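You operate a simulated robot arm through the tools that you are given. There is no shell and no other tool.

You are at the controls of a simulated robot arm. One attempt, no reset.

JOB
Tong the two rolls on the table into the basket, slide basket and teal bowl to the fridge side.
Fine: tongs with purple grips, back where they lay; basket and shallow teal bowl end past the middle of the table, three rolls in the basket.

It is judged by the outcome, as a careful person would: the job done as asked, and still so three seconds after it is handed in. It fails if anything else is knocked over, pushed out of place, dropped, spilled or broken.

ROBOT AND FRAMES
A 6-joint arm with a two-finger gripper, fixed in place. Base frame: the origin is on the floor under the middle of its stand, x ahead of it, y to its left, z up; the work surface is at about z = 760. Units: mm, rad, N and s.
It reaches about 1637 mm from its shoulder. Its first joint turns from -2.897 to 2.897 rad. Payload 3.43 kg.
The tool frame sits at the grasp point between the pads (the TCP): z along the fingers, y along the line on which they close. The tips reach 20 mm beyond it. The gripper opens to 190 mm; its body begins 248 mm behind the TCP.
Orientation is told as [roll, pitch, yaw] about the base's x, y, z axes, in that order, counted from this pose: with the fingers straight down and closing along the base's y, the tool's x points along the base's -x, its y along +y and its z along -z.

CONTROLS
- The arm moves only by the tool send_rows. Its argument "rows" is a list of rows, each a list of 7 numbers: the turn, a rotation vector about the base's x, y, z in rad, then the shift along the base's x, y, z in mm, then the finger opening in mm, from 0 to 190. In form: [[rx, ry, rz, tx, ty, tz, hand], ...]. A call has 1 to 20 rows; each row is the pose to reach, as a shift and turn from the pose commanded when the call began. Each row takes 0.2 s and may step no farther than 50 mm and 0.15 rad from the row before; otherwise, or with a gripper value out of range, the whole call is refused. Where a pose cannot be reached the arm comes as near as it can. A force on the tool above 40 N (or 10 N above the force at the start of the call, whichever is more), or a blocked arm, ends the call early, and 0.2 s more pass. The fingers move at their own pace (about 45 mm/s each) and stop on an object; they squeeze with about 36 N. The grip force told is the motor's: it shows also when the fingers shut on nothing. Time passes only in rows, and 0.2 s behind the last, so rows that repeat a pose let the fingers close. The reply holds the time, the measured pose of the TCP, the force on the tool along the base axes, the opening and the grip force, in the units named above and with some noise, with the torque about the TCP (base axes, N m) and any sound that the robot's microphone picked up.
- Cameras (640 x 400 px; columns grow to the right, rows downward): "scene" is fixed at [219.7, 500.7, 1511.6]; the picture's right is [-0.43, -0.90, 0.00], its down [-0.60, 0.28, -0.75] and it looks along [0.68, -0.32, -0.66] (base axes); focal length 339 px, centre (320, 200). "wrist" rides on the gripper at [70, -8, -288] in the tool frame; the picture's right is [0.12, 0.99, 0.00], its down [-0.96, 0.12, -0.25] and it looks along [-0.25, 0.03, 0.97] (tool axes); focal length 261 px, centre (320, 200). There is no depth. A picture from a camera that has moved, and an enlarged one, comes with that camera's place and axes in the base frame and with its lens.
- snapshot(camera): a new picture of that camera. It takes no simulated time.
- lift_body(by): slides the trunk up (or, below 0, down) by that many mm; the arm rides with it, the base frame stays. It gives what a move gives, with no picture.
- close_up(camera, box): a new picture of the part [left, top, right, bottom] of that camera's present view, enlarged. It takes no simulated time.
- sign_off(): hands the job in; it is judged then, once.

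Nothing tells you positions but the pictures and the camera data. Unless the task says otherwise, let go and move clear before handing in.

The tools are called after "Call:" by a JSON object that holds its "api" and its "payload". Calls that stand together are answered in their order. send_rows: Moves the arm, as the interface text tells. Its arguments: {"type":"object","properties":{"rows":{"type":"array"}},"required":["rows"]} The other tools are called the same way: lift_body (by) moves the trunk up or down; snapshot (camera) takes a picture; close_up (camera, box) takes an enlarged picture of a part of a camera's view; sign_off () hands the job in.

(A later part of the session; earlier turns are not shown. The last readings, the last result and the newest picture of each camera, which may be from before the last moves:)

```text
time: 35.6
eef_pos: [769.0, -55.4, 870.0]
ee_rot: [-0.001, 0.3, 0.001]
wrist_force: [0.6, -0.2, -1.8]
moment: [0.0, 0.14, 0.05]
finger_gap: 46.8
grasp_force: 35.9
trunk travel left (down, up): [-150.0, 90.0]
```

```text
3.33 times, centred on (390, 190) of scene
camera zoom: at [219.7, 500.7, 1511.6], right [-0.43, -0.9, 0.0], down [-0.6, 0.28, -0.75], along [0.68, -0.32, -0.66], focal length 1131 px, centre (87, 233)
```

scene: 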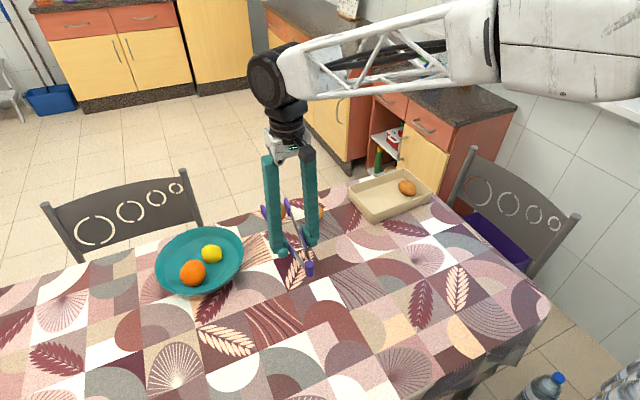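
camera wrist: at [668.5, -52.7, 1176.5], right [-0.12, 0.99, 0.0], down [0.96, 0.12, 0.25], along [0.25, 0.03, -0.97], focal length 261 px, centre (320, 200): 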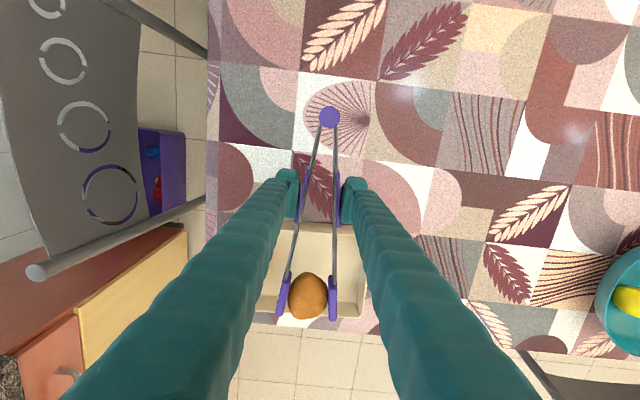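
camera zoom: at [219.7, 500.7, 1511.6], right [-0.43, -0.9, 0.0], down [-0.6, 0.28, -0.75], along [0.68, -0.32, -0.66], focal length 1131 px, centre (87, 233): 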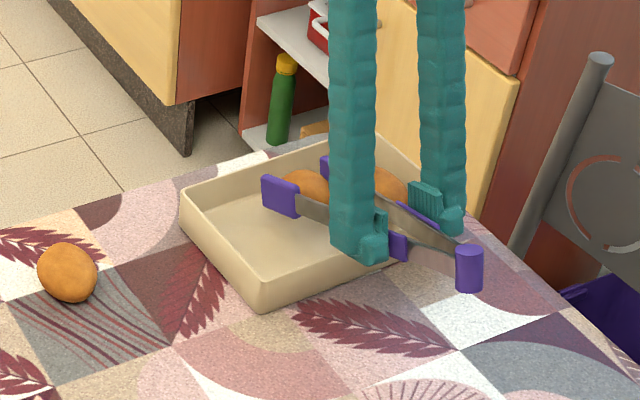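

Basket rim is at about z=808, spanning x 815–958, y –181 to 51, and the roll hangs inside at (894,–52). I'll lower 10 mm more and open the tongs to release it gently.

Call:
{"api": "send_rows", "payload": {"rows": [[0, 0, 0, 0, 0, -5, 42], [0, 0, 0, 0, 0, -11, 42], [0, 0, 0, 0, 0, -11, 45], [0, 0, 0, 0, 0, -11, 48], [0, 0, 0, 0, 0, -11, 51], [0, 0, 0, 0, 0, -11, 53.5], [0, 0, 0, 0, 0, -11, 53.5]]}}

Call:
{"api": "close_up", "payload": {"camera": "wrist", "box": [200, 200, 440, 350]}}

Call:
{"api": "close_up", "payload": {"camera": "scene", "box": [310, 130, 470, 250]}}

```text
time: 37.2
eef_pos: [768.9, -55.3, 858.5]
ee_rot: [0.0, 0.3, -0.001]
wrist_force: [-0.4, -0.1, -0.3]
moment: [-0.01, 0.06, 0.0]
finger_gap: 55.2
grasp_force: 3.0
trunk travel left (down, up): [-150.0, 90.0]
```

```text
2.67 times, centred on (320, 275) of wrist
camera zoom: at [786.5, -62.6, 1153.1], right [-0.11, 0.99, 0.04], down [0.99, 0.12, -0.05], along [-0.05, 0.03, -1.0], focal length 695 px, centre (320, 0)
```

zoom: 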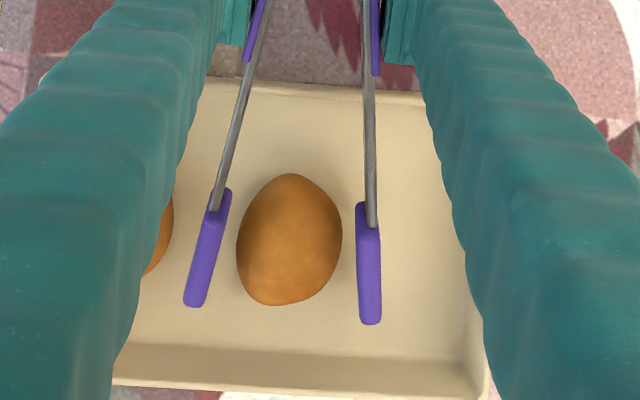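

```text
3.33 times, centred on (390, 190) of scene
camera zoom: at [219.7, 500.7, 1511.6], right [-0.43, -0.9, 0.0], down [-0.6, 0.28, -0.75], along [0.68, -0.32, -0.66], focal length 1131 px, centre (87, 233)
```

zoom: 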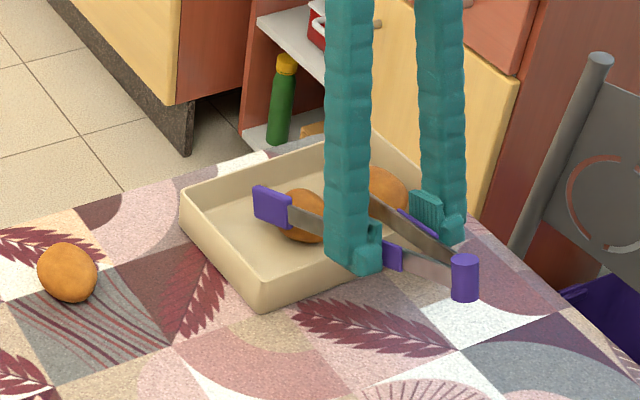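

Roll B is resting in the basket. I'll lift the tongs out, level them and move over roll A at about (925,189).

Call:
{"api": "send_rows", "payload": {"rows": [[0, 0, 0, 0, 0, 15, 53], [0, 0, 0, 0, 0, 35, 52], [0, 0, 0, 0, 0, 60, 51.5], [0, -0.1, 0, 0, 0, 60, 51.5], [0, -0.2, 0, 0, 10, 60, 51.5], [0, -0.3, 0, 0, 30, 60, 51.5], [0, -0.3, 0, 5, 70, 60, 51.5], [0, -0.3, 0, 10, 110, 60, 51.5], [0, -0.3, 0, 15, 150, 60, 51.5], [0, -0.3, 0, 20, 190, 55, 51.5], [0, -0.3, 0, 20, 225, 50, 51.5], [0, -0.3, 0, 20, 241, 50, 52.5], [0, -0.3, 0, 20, 241, 40, 53.5], [0, -0.3, 0, 20, 241, 20, 53.5], [0, -0.3, 0, 20, 241, 0, 53.5], [0, -0.3, 0, 20, 241, 0, 53.5]]}}

Call:
{"api": "close_up", "payload": {"camera": "wrist", "box": [240, 220, 400, 340]}}

Call:
{"api": "snapshot", "payload": {"camera": "scene"}}

```text
time: 40.6
eef_pos: [789.6, 185.1, 858.1]
ee_rot: [-0.001, 0.001, 0.0]
wrist_force: [0.1, -0.3, 0.5]
moment: [0.0, 0.03, -0.01]
finger_gap: 55.8
grasp_force: 2.5
trunk travel left (down, up): [-150.0, 90.0]
```

```text
3.33 times, centred on (320, 280) of wrist
camera zoom: at [718.7, 178.8, 1144.8], right [-0.12, 0.99, 0.0], down [0.96, 0.12, 0.25], along [0.25, 0.03, -0.97], focal length 869 px, centre (320, -67)
```

zoom: 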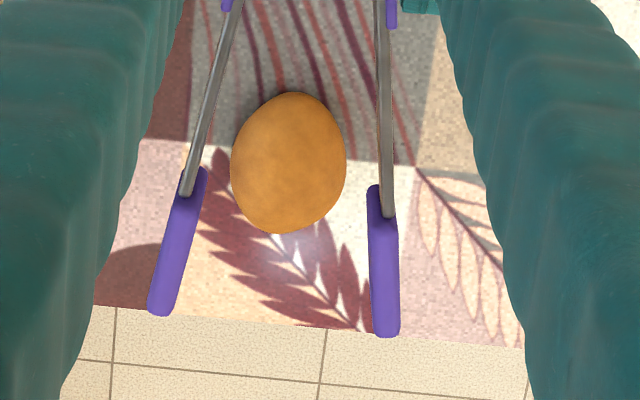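

```text
taken
```

scene: 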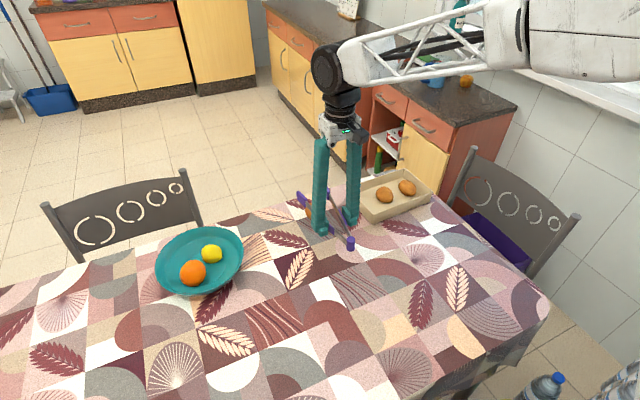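

Roll A is at about (922,189), centred between the tips (mid y≈188.5). I'll descend to z≈795 and squeeze.

Call:
{"api": "send_rows", "payload": {"rows": [[0, 0, 0, -3, 1, -15, 53.5], [0, 0, 0, -3, 1, -30, 53.5], [0, 0, 0, -3, 1, -45, 53.5], [0, 0, 0, -3, 1, -58, 53.5], [0, 0, 0, -3, 1, -62, 53.5], [0, 0, 0, -3, 1, -62, 53.5]]}}

Call:
{"api": "close_up", "payload": {"camera": "wrist", "box": [240, 220, 400, 340]}}

Call:
{"api": "close_up", "payload": {"camera": "scene", "box": [270, 150, 390, 260]}}

```text
time: 42.0
eef_pos: [787.3, 187.2, 795.3]
ee_rot: [-0.001, -0.001, 0.0]
wrist_force: [-0.2, -0.1, -0.5]
moment: [0.02, 0.07, -0.01]
finger_gap: 55.9
grasp_force: 2.8
trunk travel left (down, up): [-150.0, 90.0]
```

```text
3.33 times, centred on (320, 280) of wrist
camera zoom: at [715.4, 179.4, 1082.6], right [-0.12, 0.99, 0.0], down [0.96, 0.12, 0.25], along [0.25, 0.03, -0.97], focal length 869 px, centre (320, -67)
```

zoom: 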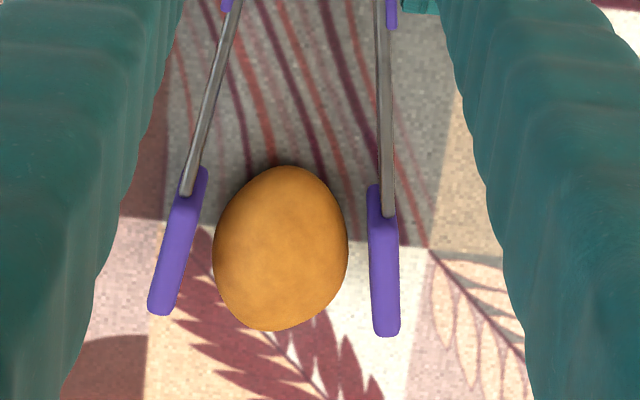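

```text
3.64 times, centred on (330, 205) of scene
camera zoom: at [219.7, 500.7, 1511.6], right [-0.43, -0.9, 0.0], down [-0.6, 0.28, -0.75], along [0.68, -0.32, -0.66], focal length 1234 px, centre (284, 182)
```

zoom: 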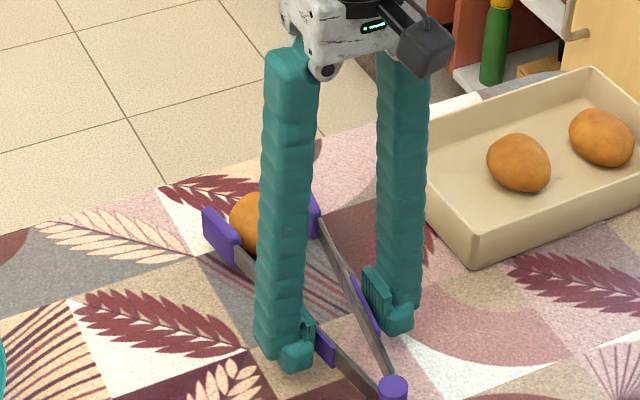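

Call:
{"api": "send_rows", "payload": {"rows": [[0, 0, 0, 0, 0, 0, 50], [0, 0, 0, 0, 0, 0, 47], [0, 0, 0, 0, 0, 0, 44], [0, 0, 0, 0, 0, 0, 42], [0, 0, 0, 0, 0, 0, 42], [0, 0, 0, 0, 0, 5, 42], [0, 0, 0, 0, 0, 12, 42], [0, 0, 0, 0, 0, 22, 42], [0, 0, 0, 0, 0, 36, 42], [0, 0, 0, 0, 0, 55, 42], [0, 0, 0, 0, 0, 75, 42], [0, 0, 0, 0, 0, 100, 42], [0, 0, 0, 0, 0, 100, 42]]}}

Call:
{"api": "close_up", "payload": {"camera": "wrist", "box": [240, 220, 400, 340]}}

```text
time: 44.8
eef_pos: [787.0, 187.9, 898.2]
ee_rot: [0.0, -0.001, 0.001]
wrist_force: [0.1, 0.2, -0.8]
moment: [0.02, 0.16, 0.02]
finger_gap: 47.0
grasp_force: 36.0
trunk travel left (down, up): [-150.0, 90.0]
```

```text
3.33 times, centred on (320, 280) of wrist
camera zoom: at [715.5, 179.3, 1183.7], right [-0.12, 0.99, 0.0], down [0.96, 0.12, 0.25], along [0.25, 0.03, -0.97], focal length 869 px, centre (320, -67)
```

zoom: 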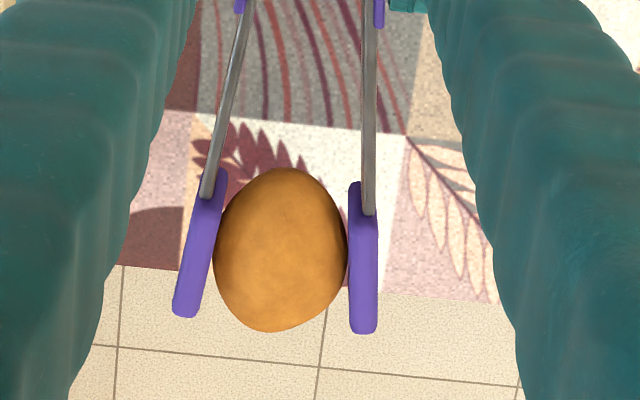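

Roll A is gripped and lifted. To avoid roll B I'll rotate the tongs to point –y and bring roll A in over the basket's +y wall, aiming for about (885,10).

Call:
{"api": "send_rows", "payload": {"rows": [[0, 0, -0.1, 8, -3, 5, 42], [0, 0, -0.24, 17, -6, 10, 42], [0, 0, -0.38, 26, -10, 10, 42], [0, 0, -0.52, 35, -13, 10, 42], [0, 0, -0.66, 44, -17, 10, 42], [0, 0, -0.8, 53, -20, 10, 42], [0, 0, -0.94, 62, -24, 10, 42], [0, 0, -1.08, 71, -28, 10, 42], [0, 0, -1.22, 80, -32, 10, 42], [0, 0, -1.36, 88, -36, 10, 42], [0, 0, -1.48, 95, -40, 10, 42], [0, 0, -1.571, 96, -40, 10, 42], [0, 0, -1.571, 96, -40, 10, 42]]}}

Call:
{"api": "snapshot", "payload": {"camera": "wrist"}}

Call:
{"api": "snapshot", "payload": {"camera": "scene"}}

```text
time: 47.6
eef_pos: [881.7, 146.6, 907.1]
ee_rot: [0.0, 0.001, -1.573]
wrist_force: [-0.3, -0.1, -0.5]
moment: [0.11, -0.01, 0.01]
finger_gap: 46.4
grasp_force: 35.5
trunk travel left (down, up): [-150.0, 90.0]
```

```text
taken
camera wrist: at [873.6, 218.4, 1193.1], right [0.99, 0.12, 0.0], down [0.11, -0.96, 0.25], along [0.03, -0.25, -0.97], focal length 261 px, centre (320, 200)
```

wrist: 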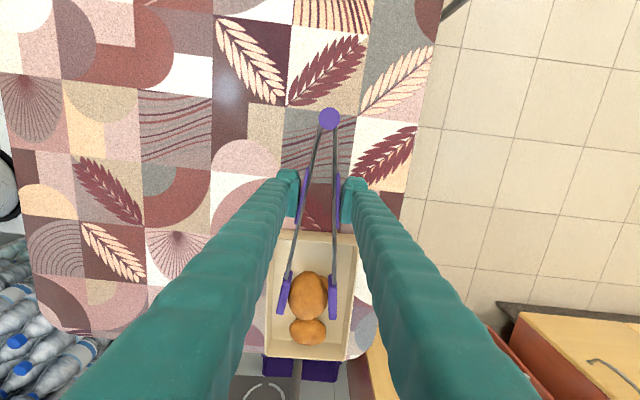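

```text
taken
```

scene: 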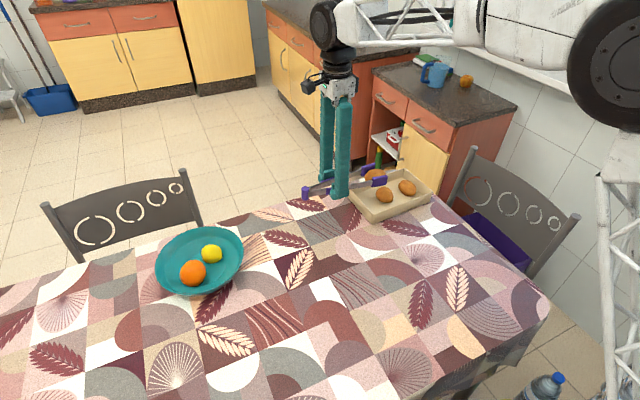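

Call:
{"api": "send_rows", "payload": {"rows": [[0.08, 0, 0, 0, 0, 0, 42], [0.16, 0, 0, 0, 0, 0, 42], [0.24, 0, 0, 0, 0, 0, 42], [0.32, 0, 0, 0, 0, 0, 42], [0.32, 0, 0, 0, 0, -12, 42], [0.32, 0, 0, 0, 0, -24, 42], [0.32, 0, 0, 0, 0, -24, 42]]}}

Call:
{"api": "close_up", "payload": {"camera": "wrist", "box": [200, 200, 440, 350]}}

Call:
{"api": "close_up", "payload": {"camera": "scene", "box": [290, 130, 450, 250]}}

```text
time: 49.2
eef_pos: [883.4, 144.3, 883.8]
ee_rot: [0.0, 0.318, -1.57]
wrist_force: [0.1, 0.1, -0.9]
moment: [0.13, -0.04, -0.01]
finger_gap: 45.6
grasp_force: 36.1
trunk travel left (down, up): [-150.0, 90.0]
```

```text
2.67 times, centred on (320, 275) of wrist
camera zoom: at [873.1, 124.1, 1176.6], right [0.99, 0.11, 0.04], down [0.12, -0.99, -0.07], along [0.03, 0.07, -1.0], focal length 695 px, centre (320, 0)
```

zoom: 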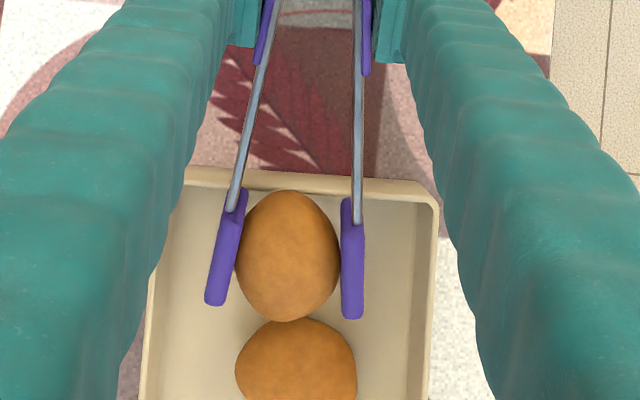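

```text
3.33 times, centred on (370, 190) of scene
camera zoom: at [219.7, 500.7, 1511.6], right [-0.43, -0.9, 0.0], down [-0.6, 0.28, -0.75], along [0.68, -0.32, -0.66], focal length 1131 px, centre (153, 233)
```

zoom: 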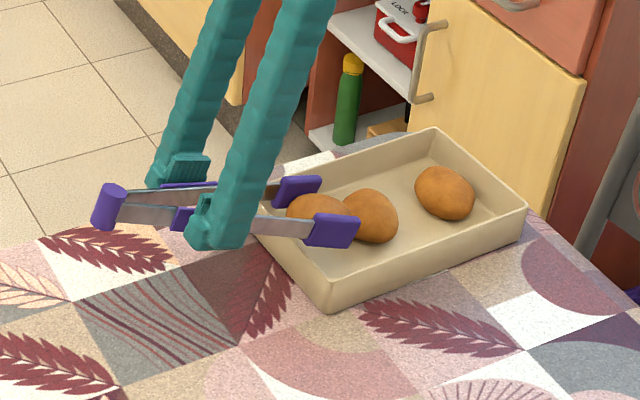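

Roll A is over the basket at about (883,23) and needs to go ~11 mm further –y to clear the wall. I'll shift, lower 20 mm, and release.

Call:
{"api": "send_rows", "payload": {"rows": [[0, 0, 0, 0, -6, 0, 42], [0, 0, 0, -1, -12, 0, 42], [0, 0, 0, -1, -12, -8, 42], [0, 0, 0, -1, -12, -16, 42], [0, 0, 0, -1, -12, -20, 42], [0, 0, 0, -1, -12, -20, 42]]}}

Call:
{"api": "close_up", "payload": {"camera": "wrist", "box": [200, 200, 440, 350]}}

Call:
{"api": "close_up", "payload": {"camera": "scene", "box": [290, 130, 450, 250]}}

```text
time: 50.6
eef_pos: [882.1, 134.9, 862.3]
ee_rot: [0.001, 0.317, -1.57]
wrist_force: [0.7, -0.3, -0.7]
moment: [0.12, -0.01, 0.01]
finger_gap: 45.4
grasp_force: 35.9
trunk travel left (down, up): [-150.0, 90.0]
```

```text
2.67 times, centred on (320, 275) of wrist
camera zoom: at [872.4, 111.9, 1156.4], right [0.99, 0.11, 0.04], down [0.12, -0.99, -0.07], along [0.03, 0.07, -1.0], focal length 695 px, centre (320, 0)
```

zoom: 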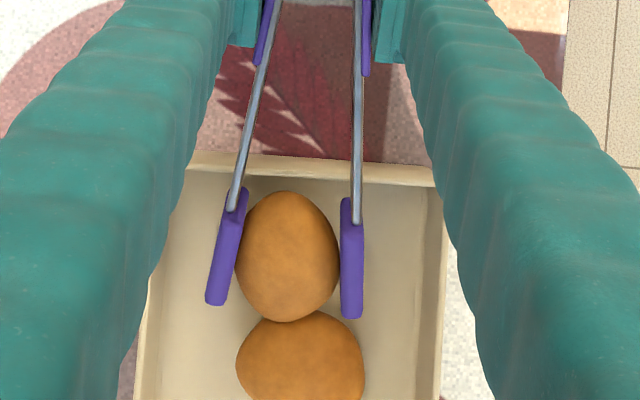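

```text
3.33 times, centred on (370, 190) of scene
camera zoom: at [219.7, 500.7, 1511.6], right [-0.43, -0.9, 0.0], down [-0.6, 0.28, -0.75], along [0.68, -0.32, -0.66], focal length 1131 px, centre (153, 233)
```

zoom: 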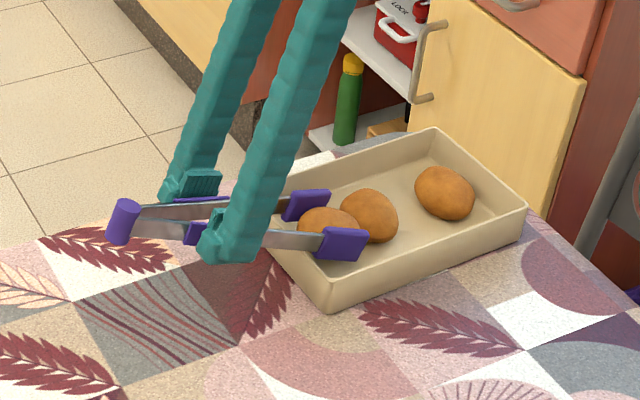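

Roll A is inside the rim between the wall and roll B. Opening the tongs slowly now.

Call:
{"api": "send_rows", "payload": {"rows": [[0, 0, 0, 0, 0, -3, 42], [0, 0, 0, 0, 0, -3, 45], [0, 0, 0, 0, 0, -3, 48], [0, 0, 0, 0, 0, -3, 51], [0, 0, 0, 0, 0, -3, 53.5], [0, 0, 0, 0, 0, -3, 53.5]]}}

Call:
{"api": "close_up", "payload": {"camera": "wrist", "box": [200, 200, 440, 350]}}

Call:
{"api": "close_up", "payload": {"camera": "scene", "box": [290, 130, 450, 250]}}

```text
time: 52.0
eef_pos: [882.0, 133.2, 859.9]
ee_rot: [-0.001, 0.319, -1.571]
wrist_force: [-0.7, -0.3, -0.6]
moment: [0.02, -0.02, 0.02]
finger_gap: 55.2
grasp_force: 3.2
trunk travel left (down, up): [-150.0, 90.0]
```

```text
2.67 times, centred on (320, 275) of wrist
camera zoom: at [872.4, 112.1, 1153.4], right [0.99, 0.11, 0.04], down [0.12, -0.99, -0.07], along [0.03, 0.07, -1.0], focal length 695 px, centre (320, 0)
```

zoom: 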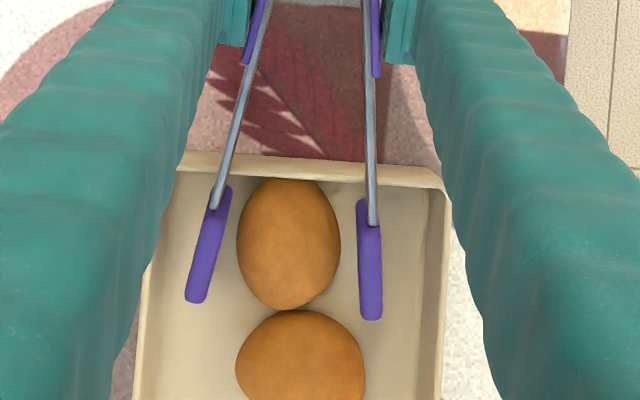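

```text
3.33 times, centred on (370, 190) of scene
camera zoom: at [219.7, 500.7, 1511.6], right [-0.43, -0.9, 0.0], down [-0.6, 0.28, -0.75], along [0.68, -0.32, -0.66], focal length 1131 px, centre (153, 233)
```

zoom: 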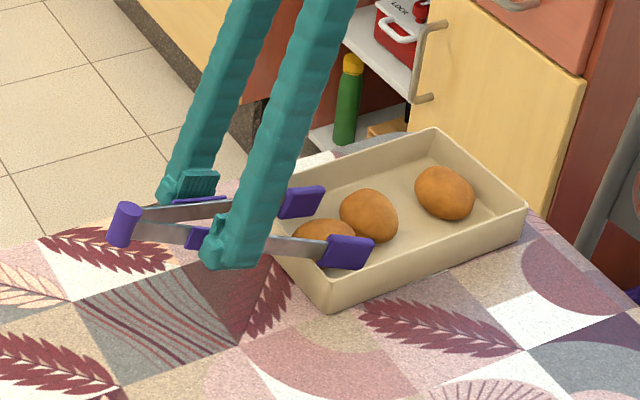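

All three rolls are in the basket. Now I'll lift the tongs clear, level them, and return above their original spot (TCP about (718.9,250.5)).

Call:
{"api": "send_rows", "payload": {"rows": [[0, 0, 0, 0, 0, 15, 53], [0, 0, 0, 0, 0, 35, 52], [0, 0, 0, 0, 0, 60, 51.5], [-0.1, 0, 0, 0, 5, 60, 51], [-0.2, 0, 0, 0, 15, 60, 50], [-0.32, 0, 0, 0, 30, 60, 50], [-0.32, 0, 0, -30, 50, 55, 50], [-0.32, 0, 0, -65, 70, 45, 50], [-0.32, 0, 0, -100, 90, 30, 50], [-0.32, 0, 0, -135, 105, 10, 50], [-0.32, 0, 0, -156, 115, -10, 50], [-0.32, 0, 0, -163, 117, -25, 50], [-0.32, 0, 0, -163, 117, -30, 50], [-0.32, 0, 0, -163, 117, -30, 50]]}}

Call:
{"api": "snapshot", "payload": {"camera": "wrist"}}

Call:
{"api": "close_up", "payload": {"camera": "scene", "box": [260, 160, 420, 300]}}

```text
time: 55.0
eef_pos: [717.3, 252.3, 830.3]
ee_rot: [-0.001, 0.002, -1.57]
wrist_force: [0.0, -0.2, -0.4]
moment: [0.06, -0.01, 0.02]
finger_gap: 52.9
grasp_force: 3.5
trunk travel left (down, up): [-150.0, 90.0]
```

```text
taken
camera wrist: at [709.0, 323.2, 1115.8], right [0.99, 0.12, 0.0], down [0.12, -0.96, 0.25], along [0.03, -0.25, -0.97], focal length 261 px, centre (320, 200)
```

wrist: 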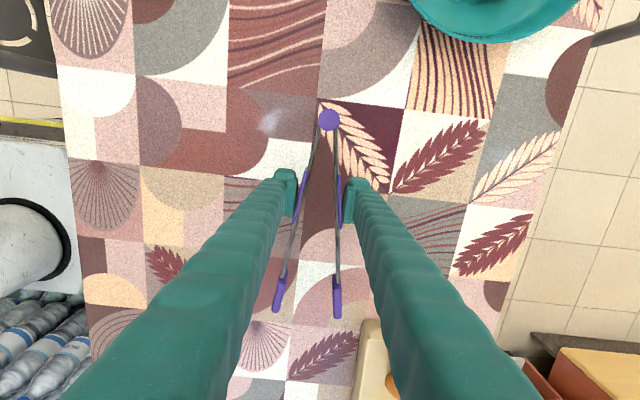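

```text
2.86 times, centred on (340, 230) of scene
camera zoom: at [219.7, 500.7, 1511.6], right [-0.43, -0.9, 0.0], down [-0.6, 0.28, -0.75], along [0.68, -0.32, -0.66], focal length 970 px, centre (263, 114)
```

zoom: 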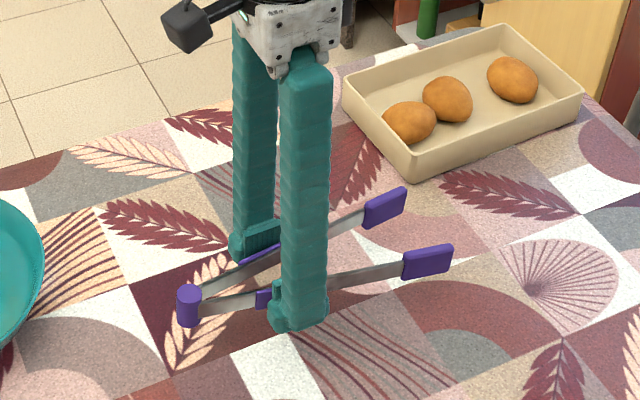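

The tongs are above their original spot, with a slight nose-down pitch of a few mm. I'll lower to the table and check before letting go.

Call:
{"api": "send_rows", "payload": {"rows": [[0, 0, 0, 1.5, -1.5, -12, 50], [0, 0, 0, 1.5, -1.5, -24, 50], [0, 0, 0, 1.5, -1.5, -34, 50], [0, 0, 0, 1.5, -1.5, -39, 50], [0, 0, 0, 1.5, -1.5, -43, 50], [0, 0, 0, 1.5, -1.5, -43, 50]]}}

Call:
{"api": "close_up", "payload": {"camera": "scene", "box": [270, 190, 400, 300]}}

Call:
{"api": "close_up", "payload": {"camera": "wrist", "box": [220, 60, 420, 260]}}

```text
time: 56.4
eef_pos: [719.2, 251.1, 785.9]
ee_rot: [0.0, 0.001, -1.571]
wrist_force: [1.1, 0.5, -0.8]
moment: [0.08, -0.01, 0.01]
finger_gap: 51.8
grasp_force: 4.1
trunk travel left (down, up): [-150.0, 90.0]
```

```text
3.64 times, centred on (335, 245) of scene
camera zoom: at [219.7, 500.7, 1511.6], right [-0.43, -0.9, 0.0], down [-0.6, 0.28, -0.75], along [0.68, -0.32, -0.66], focal length 1234 px, centre (266, 36)
```

zoom: 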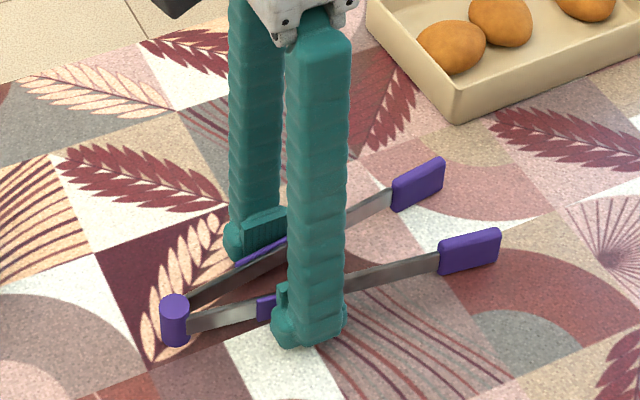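

```text
2.00 times, centred on (320, 160) of wrist
camera zoom: at [710.7, 322.2, 1073.1], right [0.99, 0.12, 0.0], down [0.12, -0.96, 0.25], along [0.03, -0.25, -0.97], focal length 521 px, centre (320, 280)
```

zoom: 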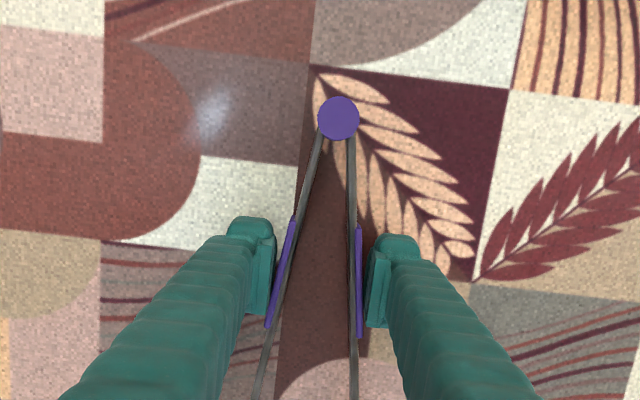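

The tongs are within about 2 mm of where they started (hinge slightly –y). I'll nudge +2 mm in y and open slowly so they settle.

Call:
{"api": "send_rows", "payload": {"rows": [[0, 0, 0, 0, 2, 0, 50], [0, 0, 0, 0, 2, -1, 52], [0, 0, 0, 0, 2, -1, 54], [0, 0, 0, 0, 2, -1, 57], [0, 0, 0, 0, 2, -1, 60], [0, 0, 0, 0, 2, -1, 64], [0, 0, 0, 0, 2, -1, 75], [0, 0, 0, 0, 2, -1, 90], [0, 0, 0, 0, 2, -1, 110], [0, 0, 0, 0, 2, -1, 110]]}}

Call:
{"api": "close_up", "payload": {"camera": "scene", "box": [270, 190, 400, 300]}}

Call:
{"api": "close_up", "payload": {"camera": "wrist", "box": [220, 60, 420, 260]}}

```text
time: 58.6
eef_pos: [720.4, 252.1, 785.8]
ee_rot: [-0.001, 0.0, -1.571]
wrist_force: [1.5, 0.2, -0.3]
moment: [0.01, 0.0, -0.01]
finger_gap: 110.1
grasp_force: 0.1
trunk travel left (down, up): [-150.0, 90.0]
```

```text
3.64 times, centred on (335, 245) of scene
camera zoom: at [219.7, 500.7, 1511.6], right [-0.43, -0.9, 0.0], down [-0.6, 0.28, -0.75], along [0.68, -0.32, -0.66], focal length 1234 px, centre (266, 36)
```

zoom: 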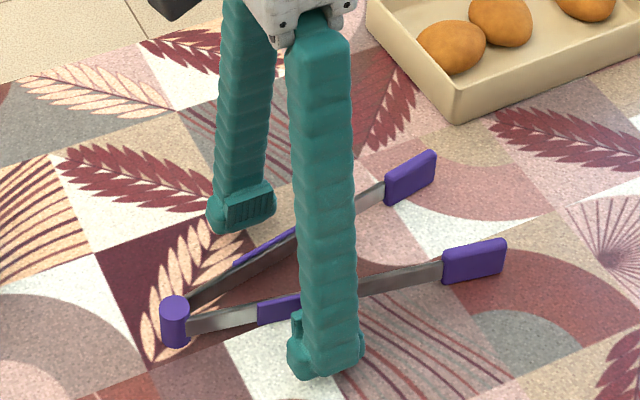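

```text
2.00 times, centred on (320, 160) of wrist
camera zoom: at [710.5, 323.9, 1072.1], right [0.99, 0.12, 0.0], down [0.12, -0.96, 0.25], along [0.03, -0.25, -0.97], focal length 521 px, centre (320, 280)
```

zoom: 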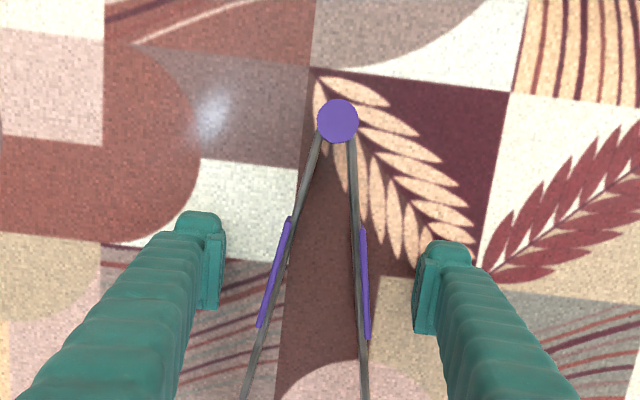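

The tongs are back within about 1–2 mm of where they lay. I'll rise straight up, then move behind the basket (its +x side) with yaw 0.05 to match its slight rotation and fingers about 120 mm apart for pushing.

Call:
{"api": "send_rows", "payload": {"rows": [[0, 0, 0, 0, 0, 30, 110], [0, 0, 0, 0, 0, 70, 110], [0, 0, 0, 0, 0, 115, 110], [0, 0, 0, 0, 0, 160, 110], [0, 0, 0.135, 22, -26, 175, 115], [0, 0, 0.27, 45, -53, 175, 115], [0, 0, 0.405, 67, -79, 175, 115], [0, 0, 0.54, 90, -106, 175, 115], [0, 0, 0.675, 112, -132, 175, 115], [0, 0, 0.81, 135, -159, 175, 115], [0, 0, 0.945, 157, -185, 175, 115], [0, 0, 1.08, 180, -212, 175, 115], [0, 0, 1.215, 205, -238, 175, 115], [0, 0, 1.35, 230, -265, 175, 115], [0, 0, 1.485, 255, -291, 175, 115], [0, 0, 1.62, 278, -317, 175, 115], [0, 0, 1.62, 278, -317, 175, 115]]}}

Call:
{"api": "snapshot", "payload": {"camera": "wrist"}}

Call:
{"api": "snapshot", "payload": {"camera": "scene"}}

```text
time: 62.2
eef_pos: [997.0, -66.5, 960.3]
ee_rot: [-0.001, -0.001, 0.049]
wrist_force: [0.2, 0.5, -0.2]
moment: [0.05, 0.02, -0.01]
finger_gap: 115.1
grasp_force: 0.1
trunk travel left (down, up): [-150.0, 90.0]
```

```text
taken
camera wrist: at [927.1, -76.0, 1246.5], right [-0.17, 0.99, 0.0], down [0.95, 0.16, 0.25], along [0.24, 0.04, -0.97], focal length 261 px, centre (320, 200)
```

wrist: 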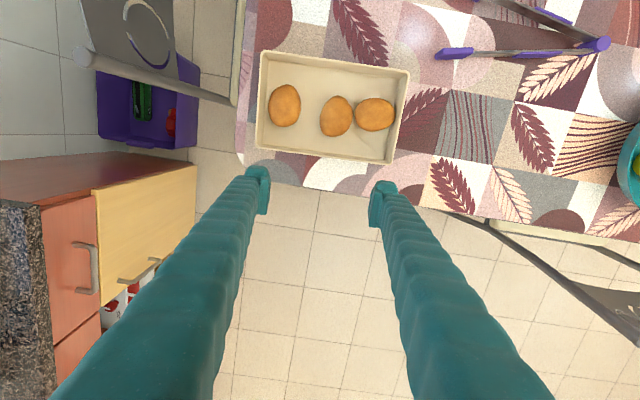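

```text
taken
```

scene: 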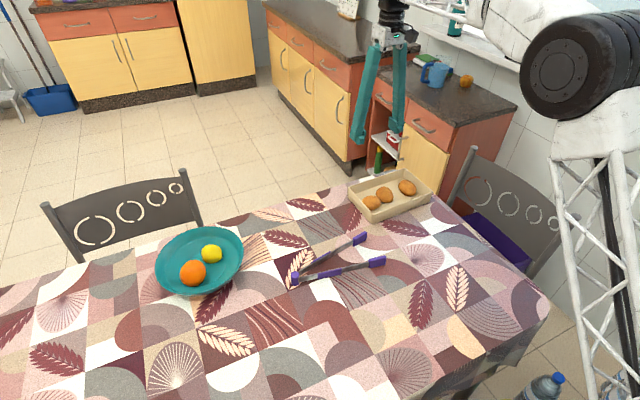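

The basket's far edge runs from (967,–177) to (956,51), parallel to my finger line, with centre y≈–65. I'll drop down behind it at x≈1000 and check clearance before pushing.

Call:
{"api": "send_rows", "payload": {"rows": [[0, 0, 0, 3, 1, -40, 115], [0, 0, 0, 3, 1, -80, 115], [0, 0, 0, 3, 1, -115, 115], [0, 0, 0, 3, 1, -140, 115], [0, 0, 0, 3, 1, -158, 115], [0, 0, 0, 3, 1, -168, 115], [0, 0, 0, 3, 1, -168, 115]]}}

Call:
{"api": "snapshot", "payload": {"camera": "wrist"}}

Call:
{"api": "close_up", "payload": {"camera": "scene", "box": [310, 110, 470, 230]}}

```text
time: 63.8
eef_pos: [1000.6, -61.6, 792.6]
ee_rot: [-0.001, 0.0, 0.047]
wrist_force: [-1.3, 0.4, 1.3]
moment: [0.04, 0.01, -0.01]
finger_gap: 114.9
grasp_force: 0.0
trunk travel left (down, up): [-150.0, 90.0]
```

```text
taken
camera wrist: at [929.6, -74.2, 1078.9], right [-0.17, 0.99, 0.0], down [0.96, 0.16, 0.25], along [0.24, 0.04, -0.97], focal length 261 px, centre (320, 200)
```

wrist: 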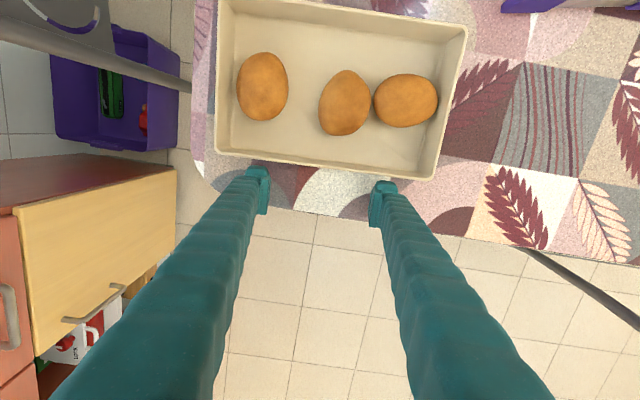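

```text
3.33 times, centred on (390, 170) of scene
camera zoom: at [219.7, 500.7, 1511.6], right [-0.43, -0.9, 0.0], down [-0.6, 0.28, -0.75], along [0.68, -0.32, -0.66], focal length 1131 px, centre (87, 300)
```

zoom: 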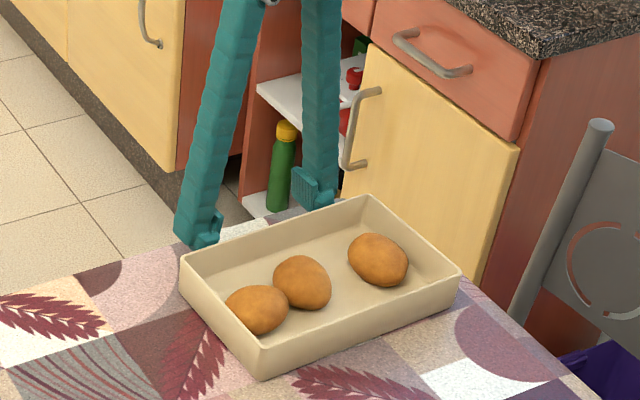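

Both fingers are behind the basket, centred. I'll push slowly in –x for about 200 mm first.

Call:
{"api": "send_rows", "payload": {"rows": [[0, 0, 0, -8, 0, 0, 115], [0, 0, 0, -15, 0, 0, 115], [0, 0, 0, -21, 0, 0, 115], [0, 0, 0, -27, 0, 0, 115], [0, 0, 0, -34, 0, 0, 115], [0, 0, 0, -42, 0, 0, 115], [0, 0, 0, -51, 0, 0, 115], [0, 0, 0, -61, 0, 0, 115], [0, 0, 0, -72, 0, 0, 115], [0, 0, 0, -84, 0, 0, 115], [0, 0, 0, -96, 0, 0, 115], [0, 0, 0, -108, 0, 0, 115], [0, 0, 0, -120, 0, 0, 115], [0, 0, 0, -132, 0, 0, 115], [0, 0, 0, -144, 0, 0, 115], [0, 0, 0, -155, 0, 0, 115], [0, 0, 0, -165, 0, 0, 115], [0, 0, 0, -173, 0, 0, 115], [0, 0, 0, -178, 0, 0, 115], [0, 0, 0, -180, 0, 0, 115]]}}

Call:
{"api": "snapshot", "payload": {"camera": "wrist"}}

Call:
{"api": "snapshot", "payload": {"camera": "scene"}}

```text
time: 68.0
eef_pos: [820.7, -64.2, 794.5]
ee_rot: [-0.001, 0.0, 0.048]
wrist_force: [0.9, 0.1, 0.7]
moment: [0.04, 0.02, -0.05]
finger_gap: 115.4
grasp_force: 0.1
trunk travel left (down, up): [-150.0, 90.0]
```

```text
taken
camera wrist: at [750.2, -74.5, 1079.1], right [-0.17, 0.99, 0.0], down [0.95, 0.16, 0.25], along [0.24, 0.04, -0.97], focal length 261 px, centre (320, 200)
```

wrist: 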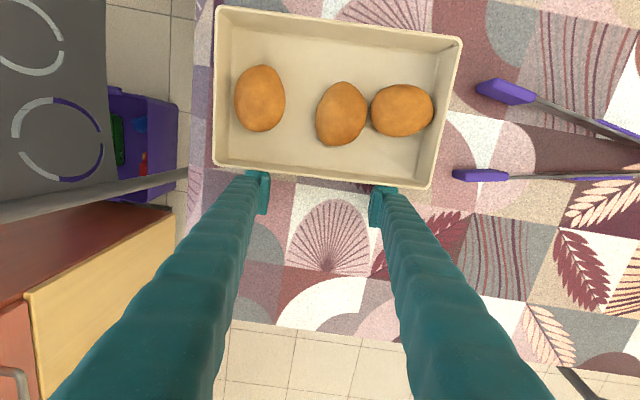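

```text
taken
```

scene: 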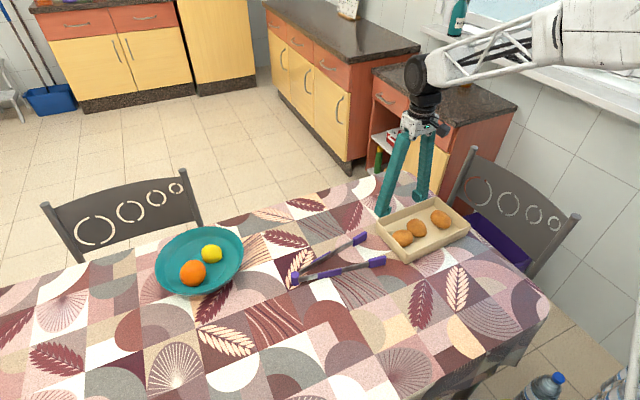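

The basket is sliding straight, clear of the tongs by roughly 40 mm. Far edge is at about x≈785 now; I'll push another 165 mm.

Call:
{"api": "send_rows", "payload": {"rows": [[0, 0, 0, -5, 0, 0, 115], [0, 0, 0, -11, 0, 0, 115], [0, 0, 0, -18, 0, 0, 115], [0, 0, 0, -26, 0, 0, 115], [0, 0, 0, -35, 0, 0, 115], [0, 0, 0, -45, 0, 0, 115], [0, 0, 0, -56, 0, 0, 115], [0, 0, 0, -68, 0, 0, 115], [0, 0, 0, -80, 0, 0, 115], [0, 0, 0, -92, 0, 0, 115], [0, 0, 0, -104, 0, 0, 115], [0, 0, 0, -116, 0, 0, 115], [0, 0, 0, -128, 0, 0, 115], [0, 0, 0, -139, 0, 0, 115], [0, 0, 0, -149, 0, 0, 115], [0, 0, 0, -157, 0, 0, 115], [0, 0, 0, -163, 0, 0, 115], [0, 0, 0, -166, 0, 0, 115], [0, 0, 0, -166, 0, 0, 115]]}}

Call:
{"api": "snapshot", "payload": {"camera": "wrist"}}

Call:
{"api": "snapshot", "payload": {"camera": "scene"}}

```text
time: 72.0
eef_pos: [654.8, -64.2, 793.7]
ee_rot: [-0.001, 0.001, 0.049]
wrist_force: [0.6, 0.4, -0.4]
moment: [0.0, 0.06, -0.02]
finger_gap: 115.2
grasp_force: 0.2
trunk travel left (down, up): [-150.0, 90.0]
```

```text
taken
camera wrist: at [584.2, -75.0, 1079.2], right [-0.17, 0.99, 0.0], down [0.96, 0.16, 0.25], along [0.24, 0.04, -0.97], focal length 261 px, centre (320, 200)
```

wrist: 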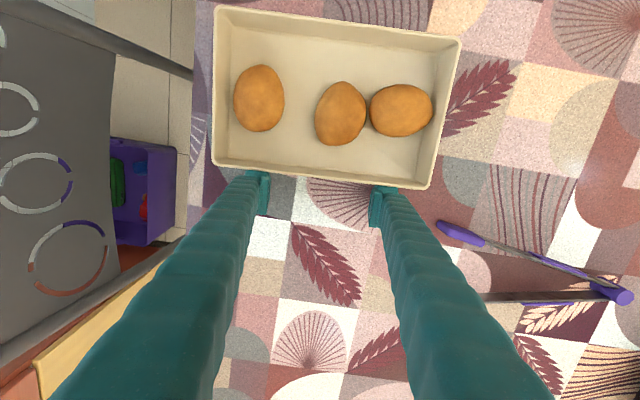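

```text
taken
```

scene: 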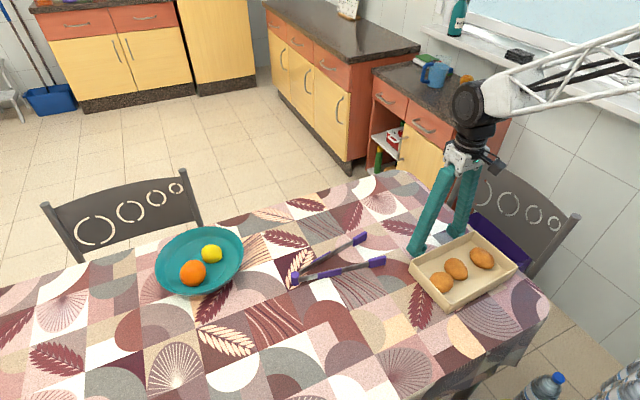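

The basket with three rolls is now at about x 480–620, fully past the middle. I'll back off, rise, and go over to the bowl for a look.

Call:
{"api": "send_rows", "payload": {"rows": [[0, 0, 0, 15, 0, 0, 115], [0, 0, 0, 25, 0, 20, 115], [0, 0, 0, 30, 0, 65, 115], [0, 0, 0, 35, 0, 115, 115], [0, 0, 0, 40, 10, 165, 115], [0, 0, -0.01, 50, 50, 195, 115], [0, 0, -0.02, 62, 92, 205, 115], [0, 0, -0.03, 75, 134, 205, 115], [0, 0, -0.04, 88, 176, 205, 115], [0, 0, -0.048, 101, 218, 205, 115], [0, 0, -0.048, 114, 260, 205, 115], [0, 0, -0.048, 127, 302, 205, 115], [0, 0, -0.048, 140, 344, 205, 115], [0, 0, -0.048, 153, 386, 205, 115], [0, 0, -0.048, 166, 428, 205, 115], [0, 0, -0.048, 180, 470, 205, 115], [0, 0, -0.048, 195, 512, 205, 115], [0, 0, -0.048, 210, 554, 205, 115], [0, 0, -0.048, 220, 590, 205, 115], [0, 0, -0.048, 225, 610, 205, 115]]}}

Call:
{"api": "snapshot", "payload": {"camera": "wrist"}}

Call:
{"api": "snapshot", "payload": {"camera": "scene"}}

```text
refused: row 4 steps farther than a row can; nothing moved
```

```text
taken
camera wrist: at [584.2, -75.0, 1079.2], right [-0.17, 0.99, 0.0], down [0.96, 0.16, 0.25], along [0.24, 0.04, -0.97], focal length 261 px, centre (320, 200)
```

wrist: 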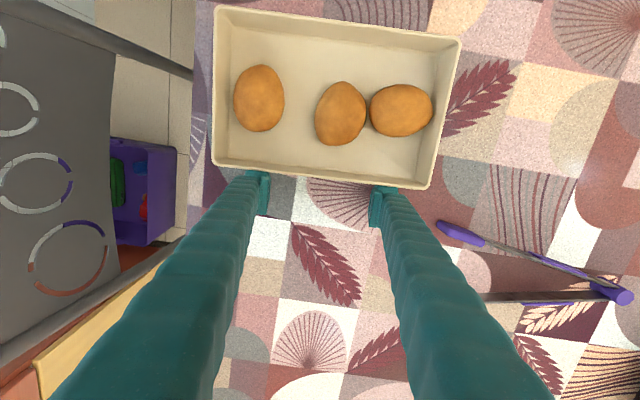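

```text
taken
```

scene: 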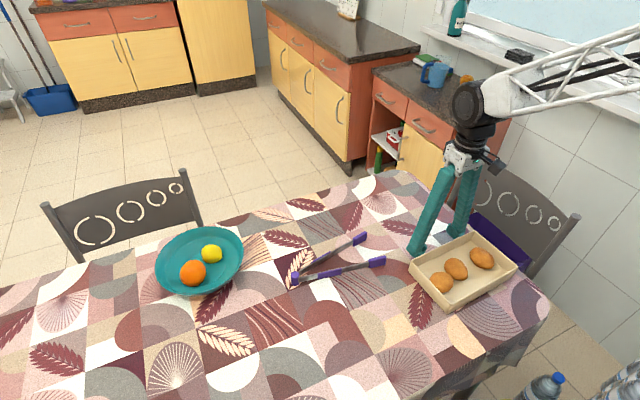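

One step was a touch too long and nothing moved; I'll resend with smaller steps.

Call:
{"api": "send_rows", "payload": {"rows": [[0, 0, 0, 15, 0, 0, 115], [0, 0, 0, 25, 0, 20, 115], [0, 0, 0, 28, 0, 62, 115], [0, 0, 0, 32, 0, 105, 115], [0, 0, 0, 38, 8, 148, 115], [0, 0, -0.01, 50, 40, 180, 115], [0, 0, -0.02, 62, 80, 200, 115], [0, 0, -0.03, 75, 122, 205, 115], [0, 0, -0.04, 88, 164, 205, 115], [0, 0, -0.048, 101, 208, 205, 115], [0, 0, -0.048, 114, 252, 205, 115], [0, 0, -0.048, 127, 296, 205, 115], [0, 0, -0.048, 140, 340, 205, 115], [0, 0, -0.048, 153, 384, 205, 115], [0, 0, -0.048, 166, 428, 205, 115], [0, 0, -0.048, 180, 470, 205, 115], [0, 0, -0.048, 195, 512, 205, 115], [0, 0, -0.048, 210, 554, 205, 115], [0, 0, -0.048, 220, 590, 205, 115], [0, 0, -0.048, 225, 610, 205, 115]]}}

Call:
{"api": "snapshot", "payload": {"camera": "wrist"}}

Call:
{"api": "snapshot", "payload": {"camera": "scene"}}

```text
time: 76.2
eef_pos: [878.5, 545.6, 998.1]
ee_rot: [-0.001, 0.001, 0.002]
wrist_force: [-0.3, -0.4, -0.1]
moment: [0.07, -0.04, 0.02]
finger_gap: 114.9
grasp_force: 0.0
trunk travel left (down, up): [-150.0, 90.0]
```

```text
taken
camera wrist: at [807.9, 538.9, 1283.5], right [-0.12, 0.99, 0.0], down [0.96, 0.12, 0.25], along [0.25, 0.03, -0.97], focal length 261 px, centre (320, 200)
```

wrist: 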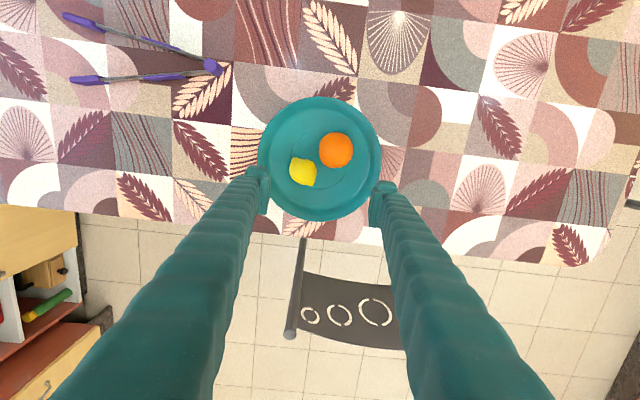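

```text
taken
```

scene: 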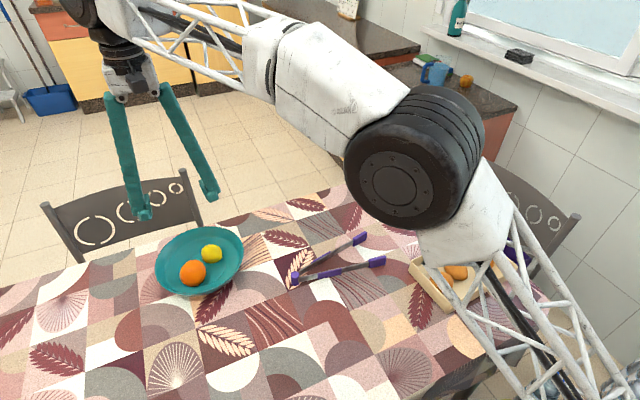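

The bowl's rim circle is centred at about (858,545) with radius ~110, and the chair back behind it is at x≈1130, so there's room. I'll go behind the bowl at x≈1003 and lower the fingers.

Call:
{"api": "send_rows", "payload": {"rows": [[0, 0, 0, 40, 0, 0, 115], [0, 0, 0, 80, 0, 0, 115], [0, 0, 0, 115, 0, -10, 115], [0, 0, 0, 125, 0, -40, 115], [0, 0, 0, 125, 0, -80, 115], [0, 0, 0, 125, 0, -120, 115], [0, 0, 0, 125, 0, -155, 115], [0, 0, 0, 125, 0, -185, 115], [0, 0, 0, 125, 0, -204, 115], [0, 0, 0, 125, 0, -204, 115]]}}

Call:
{"api": "snapshot", "payload": {"camera": "wrist"}}

Call:
{"api": "snapshot", "payload": {"camera": "scene"}}

```text
time: 78.4
eef_pos: [1011.0, 551.3, 827.2]
ee_rot: [-0.035, 0.062, 0.0]
wrist_force: [0.2, 0.2, -0.1]
moment: [0.01, -0.01, 0.0]
finger_gap: 114.8
grasp_force: 0.0
out of reach, approached as far as the arm can: row 2, 3, 4, 6, 7, 8, 9, 10
trunk travel left (down, up): [-150.0, 90.0]
```

```text
taken
camera wrist: at [958.7, 554.6, 1117.2], right [-0.12, 0.99, -0.03], down [0.98, 0.12, 0.18], along [0.19, -0.01, -0.98], focal length 261 px, centre (320, 200)
```

wrist: 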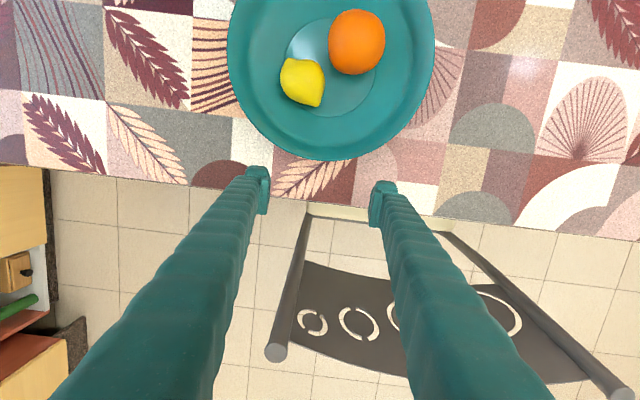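

```text
taken
```

scene: 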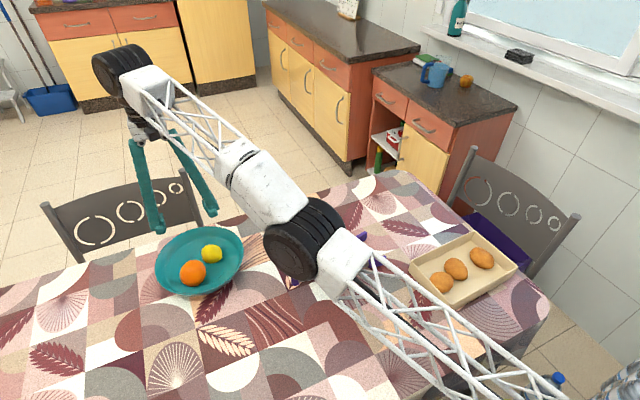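

The arm is near its reach limit here (it stopped about 33 mm high). Raising the trunk should help, so I'll lift it and then try lowering again slightly closer in.

Call:
{"api": "lift_body", "payload": {"by": 90}}

Call:
{"api": "snapshot", "payload": {"camera": "scene"}}

```text
time: 79.7
eef_pos: [1011.5, 552.1, 916.8]
ee_rot: [-0.035, 0.063, 0.0]
wrist_force: [0.7, 0.1, 0.1]
moment: [-0.03, 0.04, -0.02]
finger_gap: 114.9
grasp_force: 0.1
trunk travel left (down, up): [-240.0, 0.0]
```

```text
taken
```

scene: 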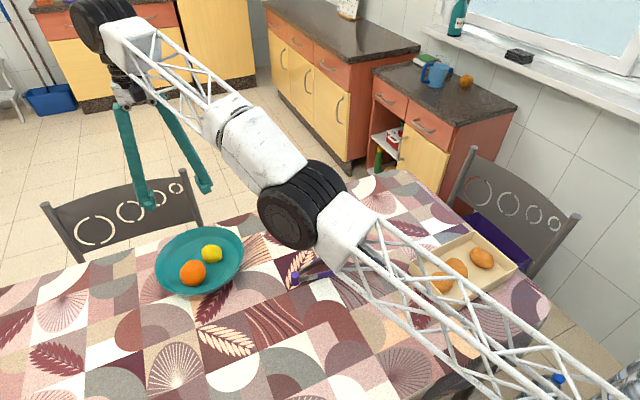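

Call:
{"api": "send_rows", "payload": {"rows": [[0.012, -0.021, 0, -7, -2, -15, 125], [0.024, -0.042, 0, -14, -4, -30, 130], [0.035, -0.063, 0, -22, -5, -50, 130], [0.035, -0.063, 0, -24, -6, -70, 130], [0.035, -0.063, 0, -26, -6, -90, 130], [0.035, -0.063, 0, -26, -6, -108, 130], [0.035, -0.063, 0, -26, -6, -122, 130], [0.035, -0.063, 0, -26, -6, -122, 130]]}}

Call:
{"api": "snapshot", "payload": {"camera": "wrist"}}

Call:
{"api": "snapshot", "payload": {"camera": "scene"}}

```text
time: 81.5
eef_pos: [1008.4, 560.1, 854.8]
ee_rot: [-0.065, 0.108, -0.004]
wrist_force: [-0.2, 0.3, -0.1]
moment: [0.0, 0.01, 0.01]
finger_gap: 130.2
grasp_force: 0.1
out of reach, approached as far as the arm can: row 1, 2, 3, 4, 5, 6, 7, 8
trunk travel left (down, up): [-240.0, 0.0]
```

```text
taken
camera wrist: at [969.3, 571.2, 1147.7], right [-0.12, 0.99, -0.05], down [0.98, 0.13, 0.13], along [0.14, -0.03, -0.99], focal length 261 px, centre (320, 200)
```

wrist: 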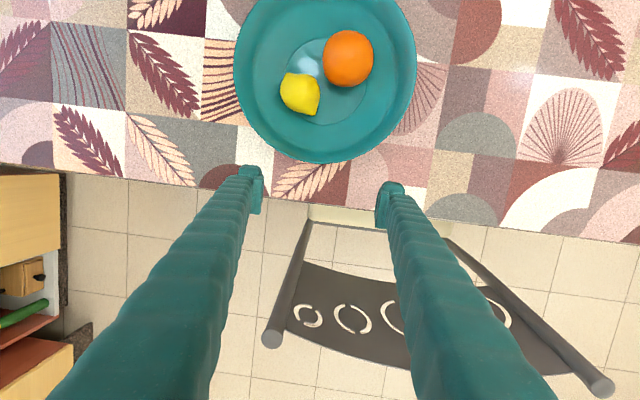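

```text
taken
```

scene: 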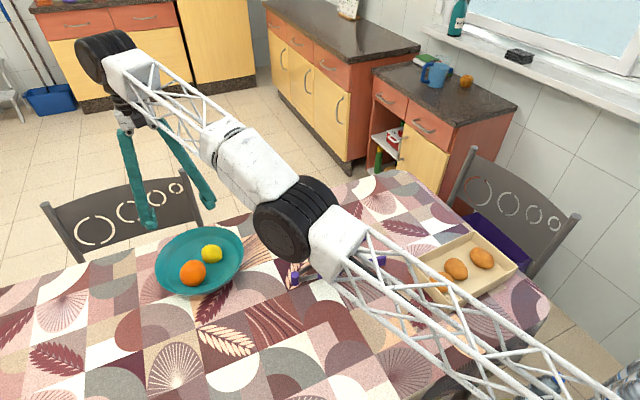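

The arm got stuck stretched out straight; I need to bring it up and inward so the elbow bends upward again. I'll rise along the reach limit first, then retract, and check the elbow.

Call:
{"api": "send_rows", "payload": {"rows": [[0.01, -0.02, 0, 0, 0, 25, 130], [0.025, -0.04, 0, 0, 0, 50, 130], [0.04, -0.06, 0, 0, 0, 75, 130], [0.05, -0.08, 0, 0, 0, 100, 130], [0.065, -0.108, 0, 0, 0, 125, 130], [0.065, -0.108, 0, -10, -5, 150, 130], [0.065, -0.108, 0, -25, -10, 165, 130], [0.065, -0.108, 0, -45, -12, 175, 130], [0.065, -0.108, 0, -70, -14, 180, 130], [0.065, -0.108, 0, -95, -15, 185, 130], [0.065, -0.108, 0, -120, -15, 185, 130], [0.065, -0.108, 0, -145, -15, 185, 130], [0.065, -0.108, 0, -145, -15, 185, 130]]}}

Call:
{"api": "snapshot", "payload": {"camera": "scene"}}

```text
time: 84.2
eef_pos: [864.2, 543.5, 1041.0]
ee_rot: [0.0, -0.002, -0.001]
wrist_force: [-1.4, -0.8, -1.0]
moment: [0.0, -0.06, 0.01]
finger_gap: 129.8
grasp_force: 0.1
trunk travel left (down, up): [-240.0, 0.0]
```

```text
taken
```

scene: 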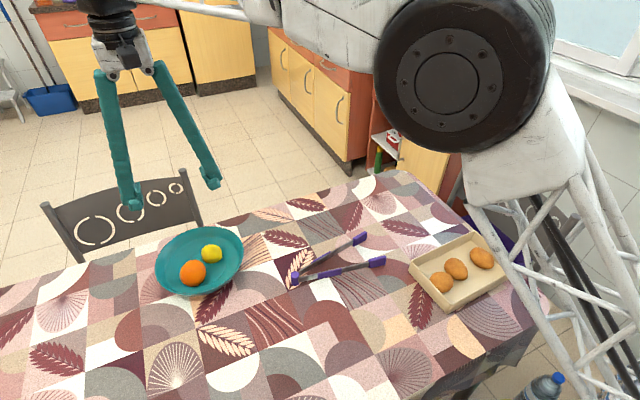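

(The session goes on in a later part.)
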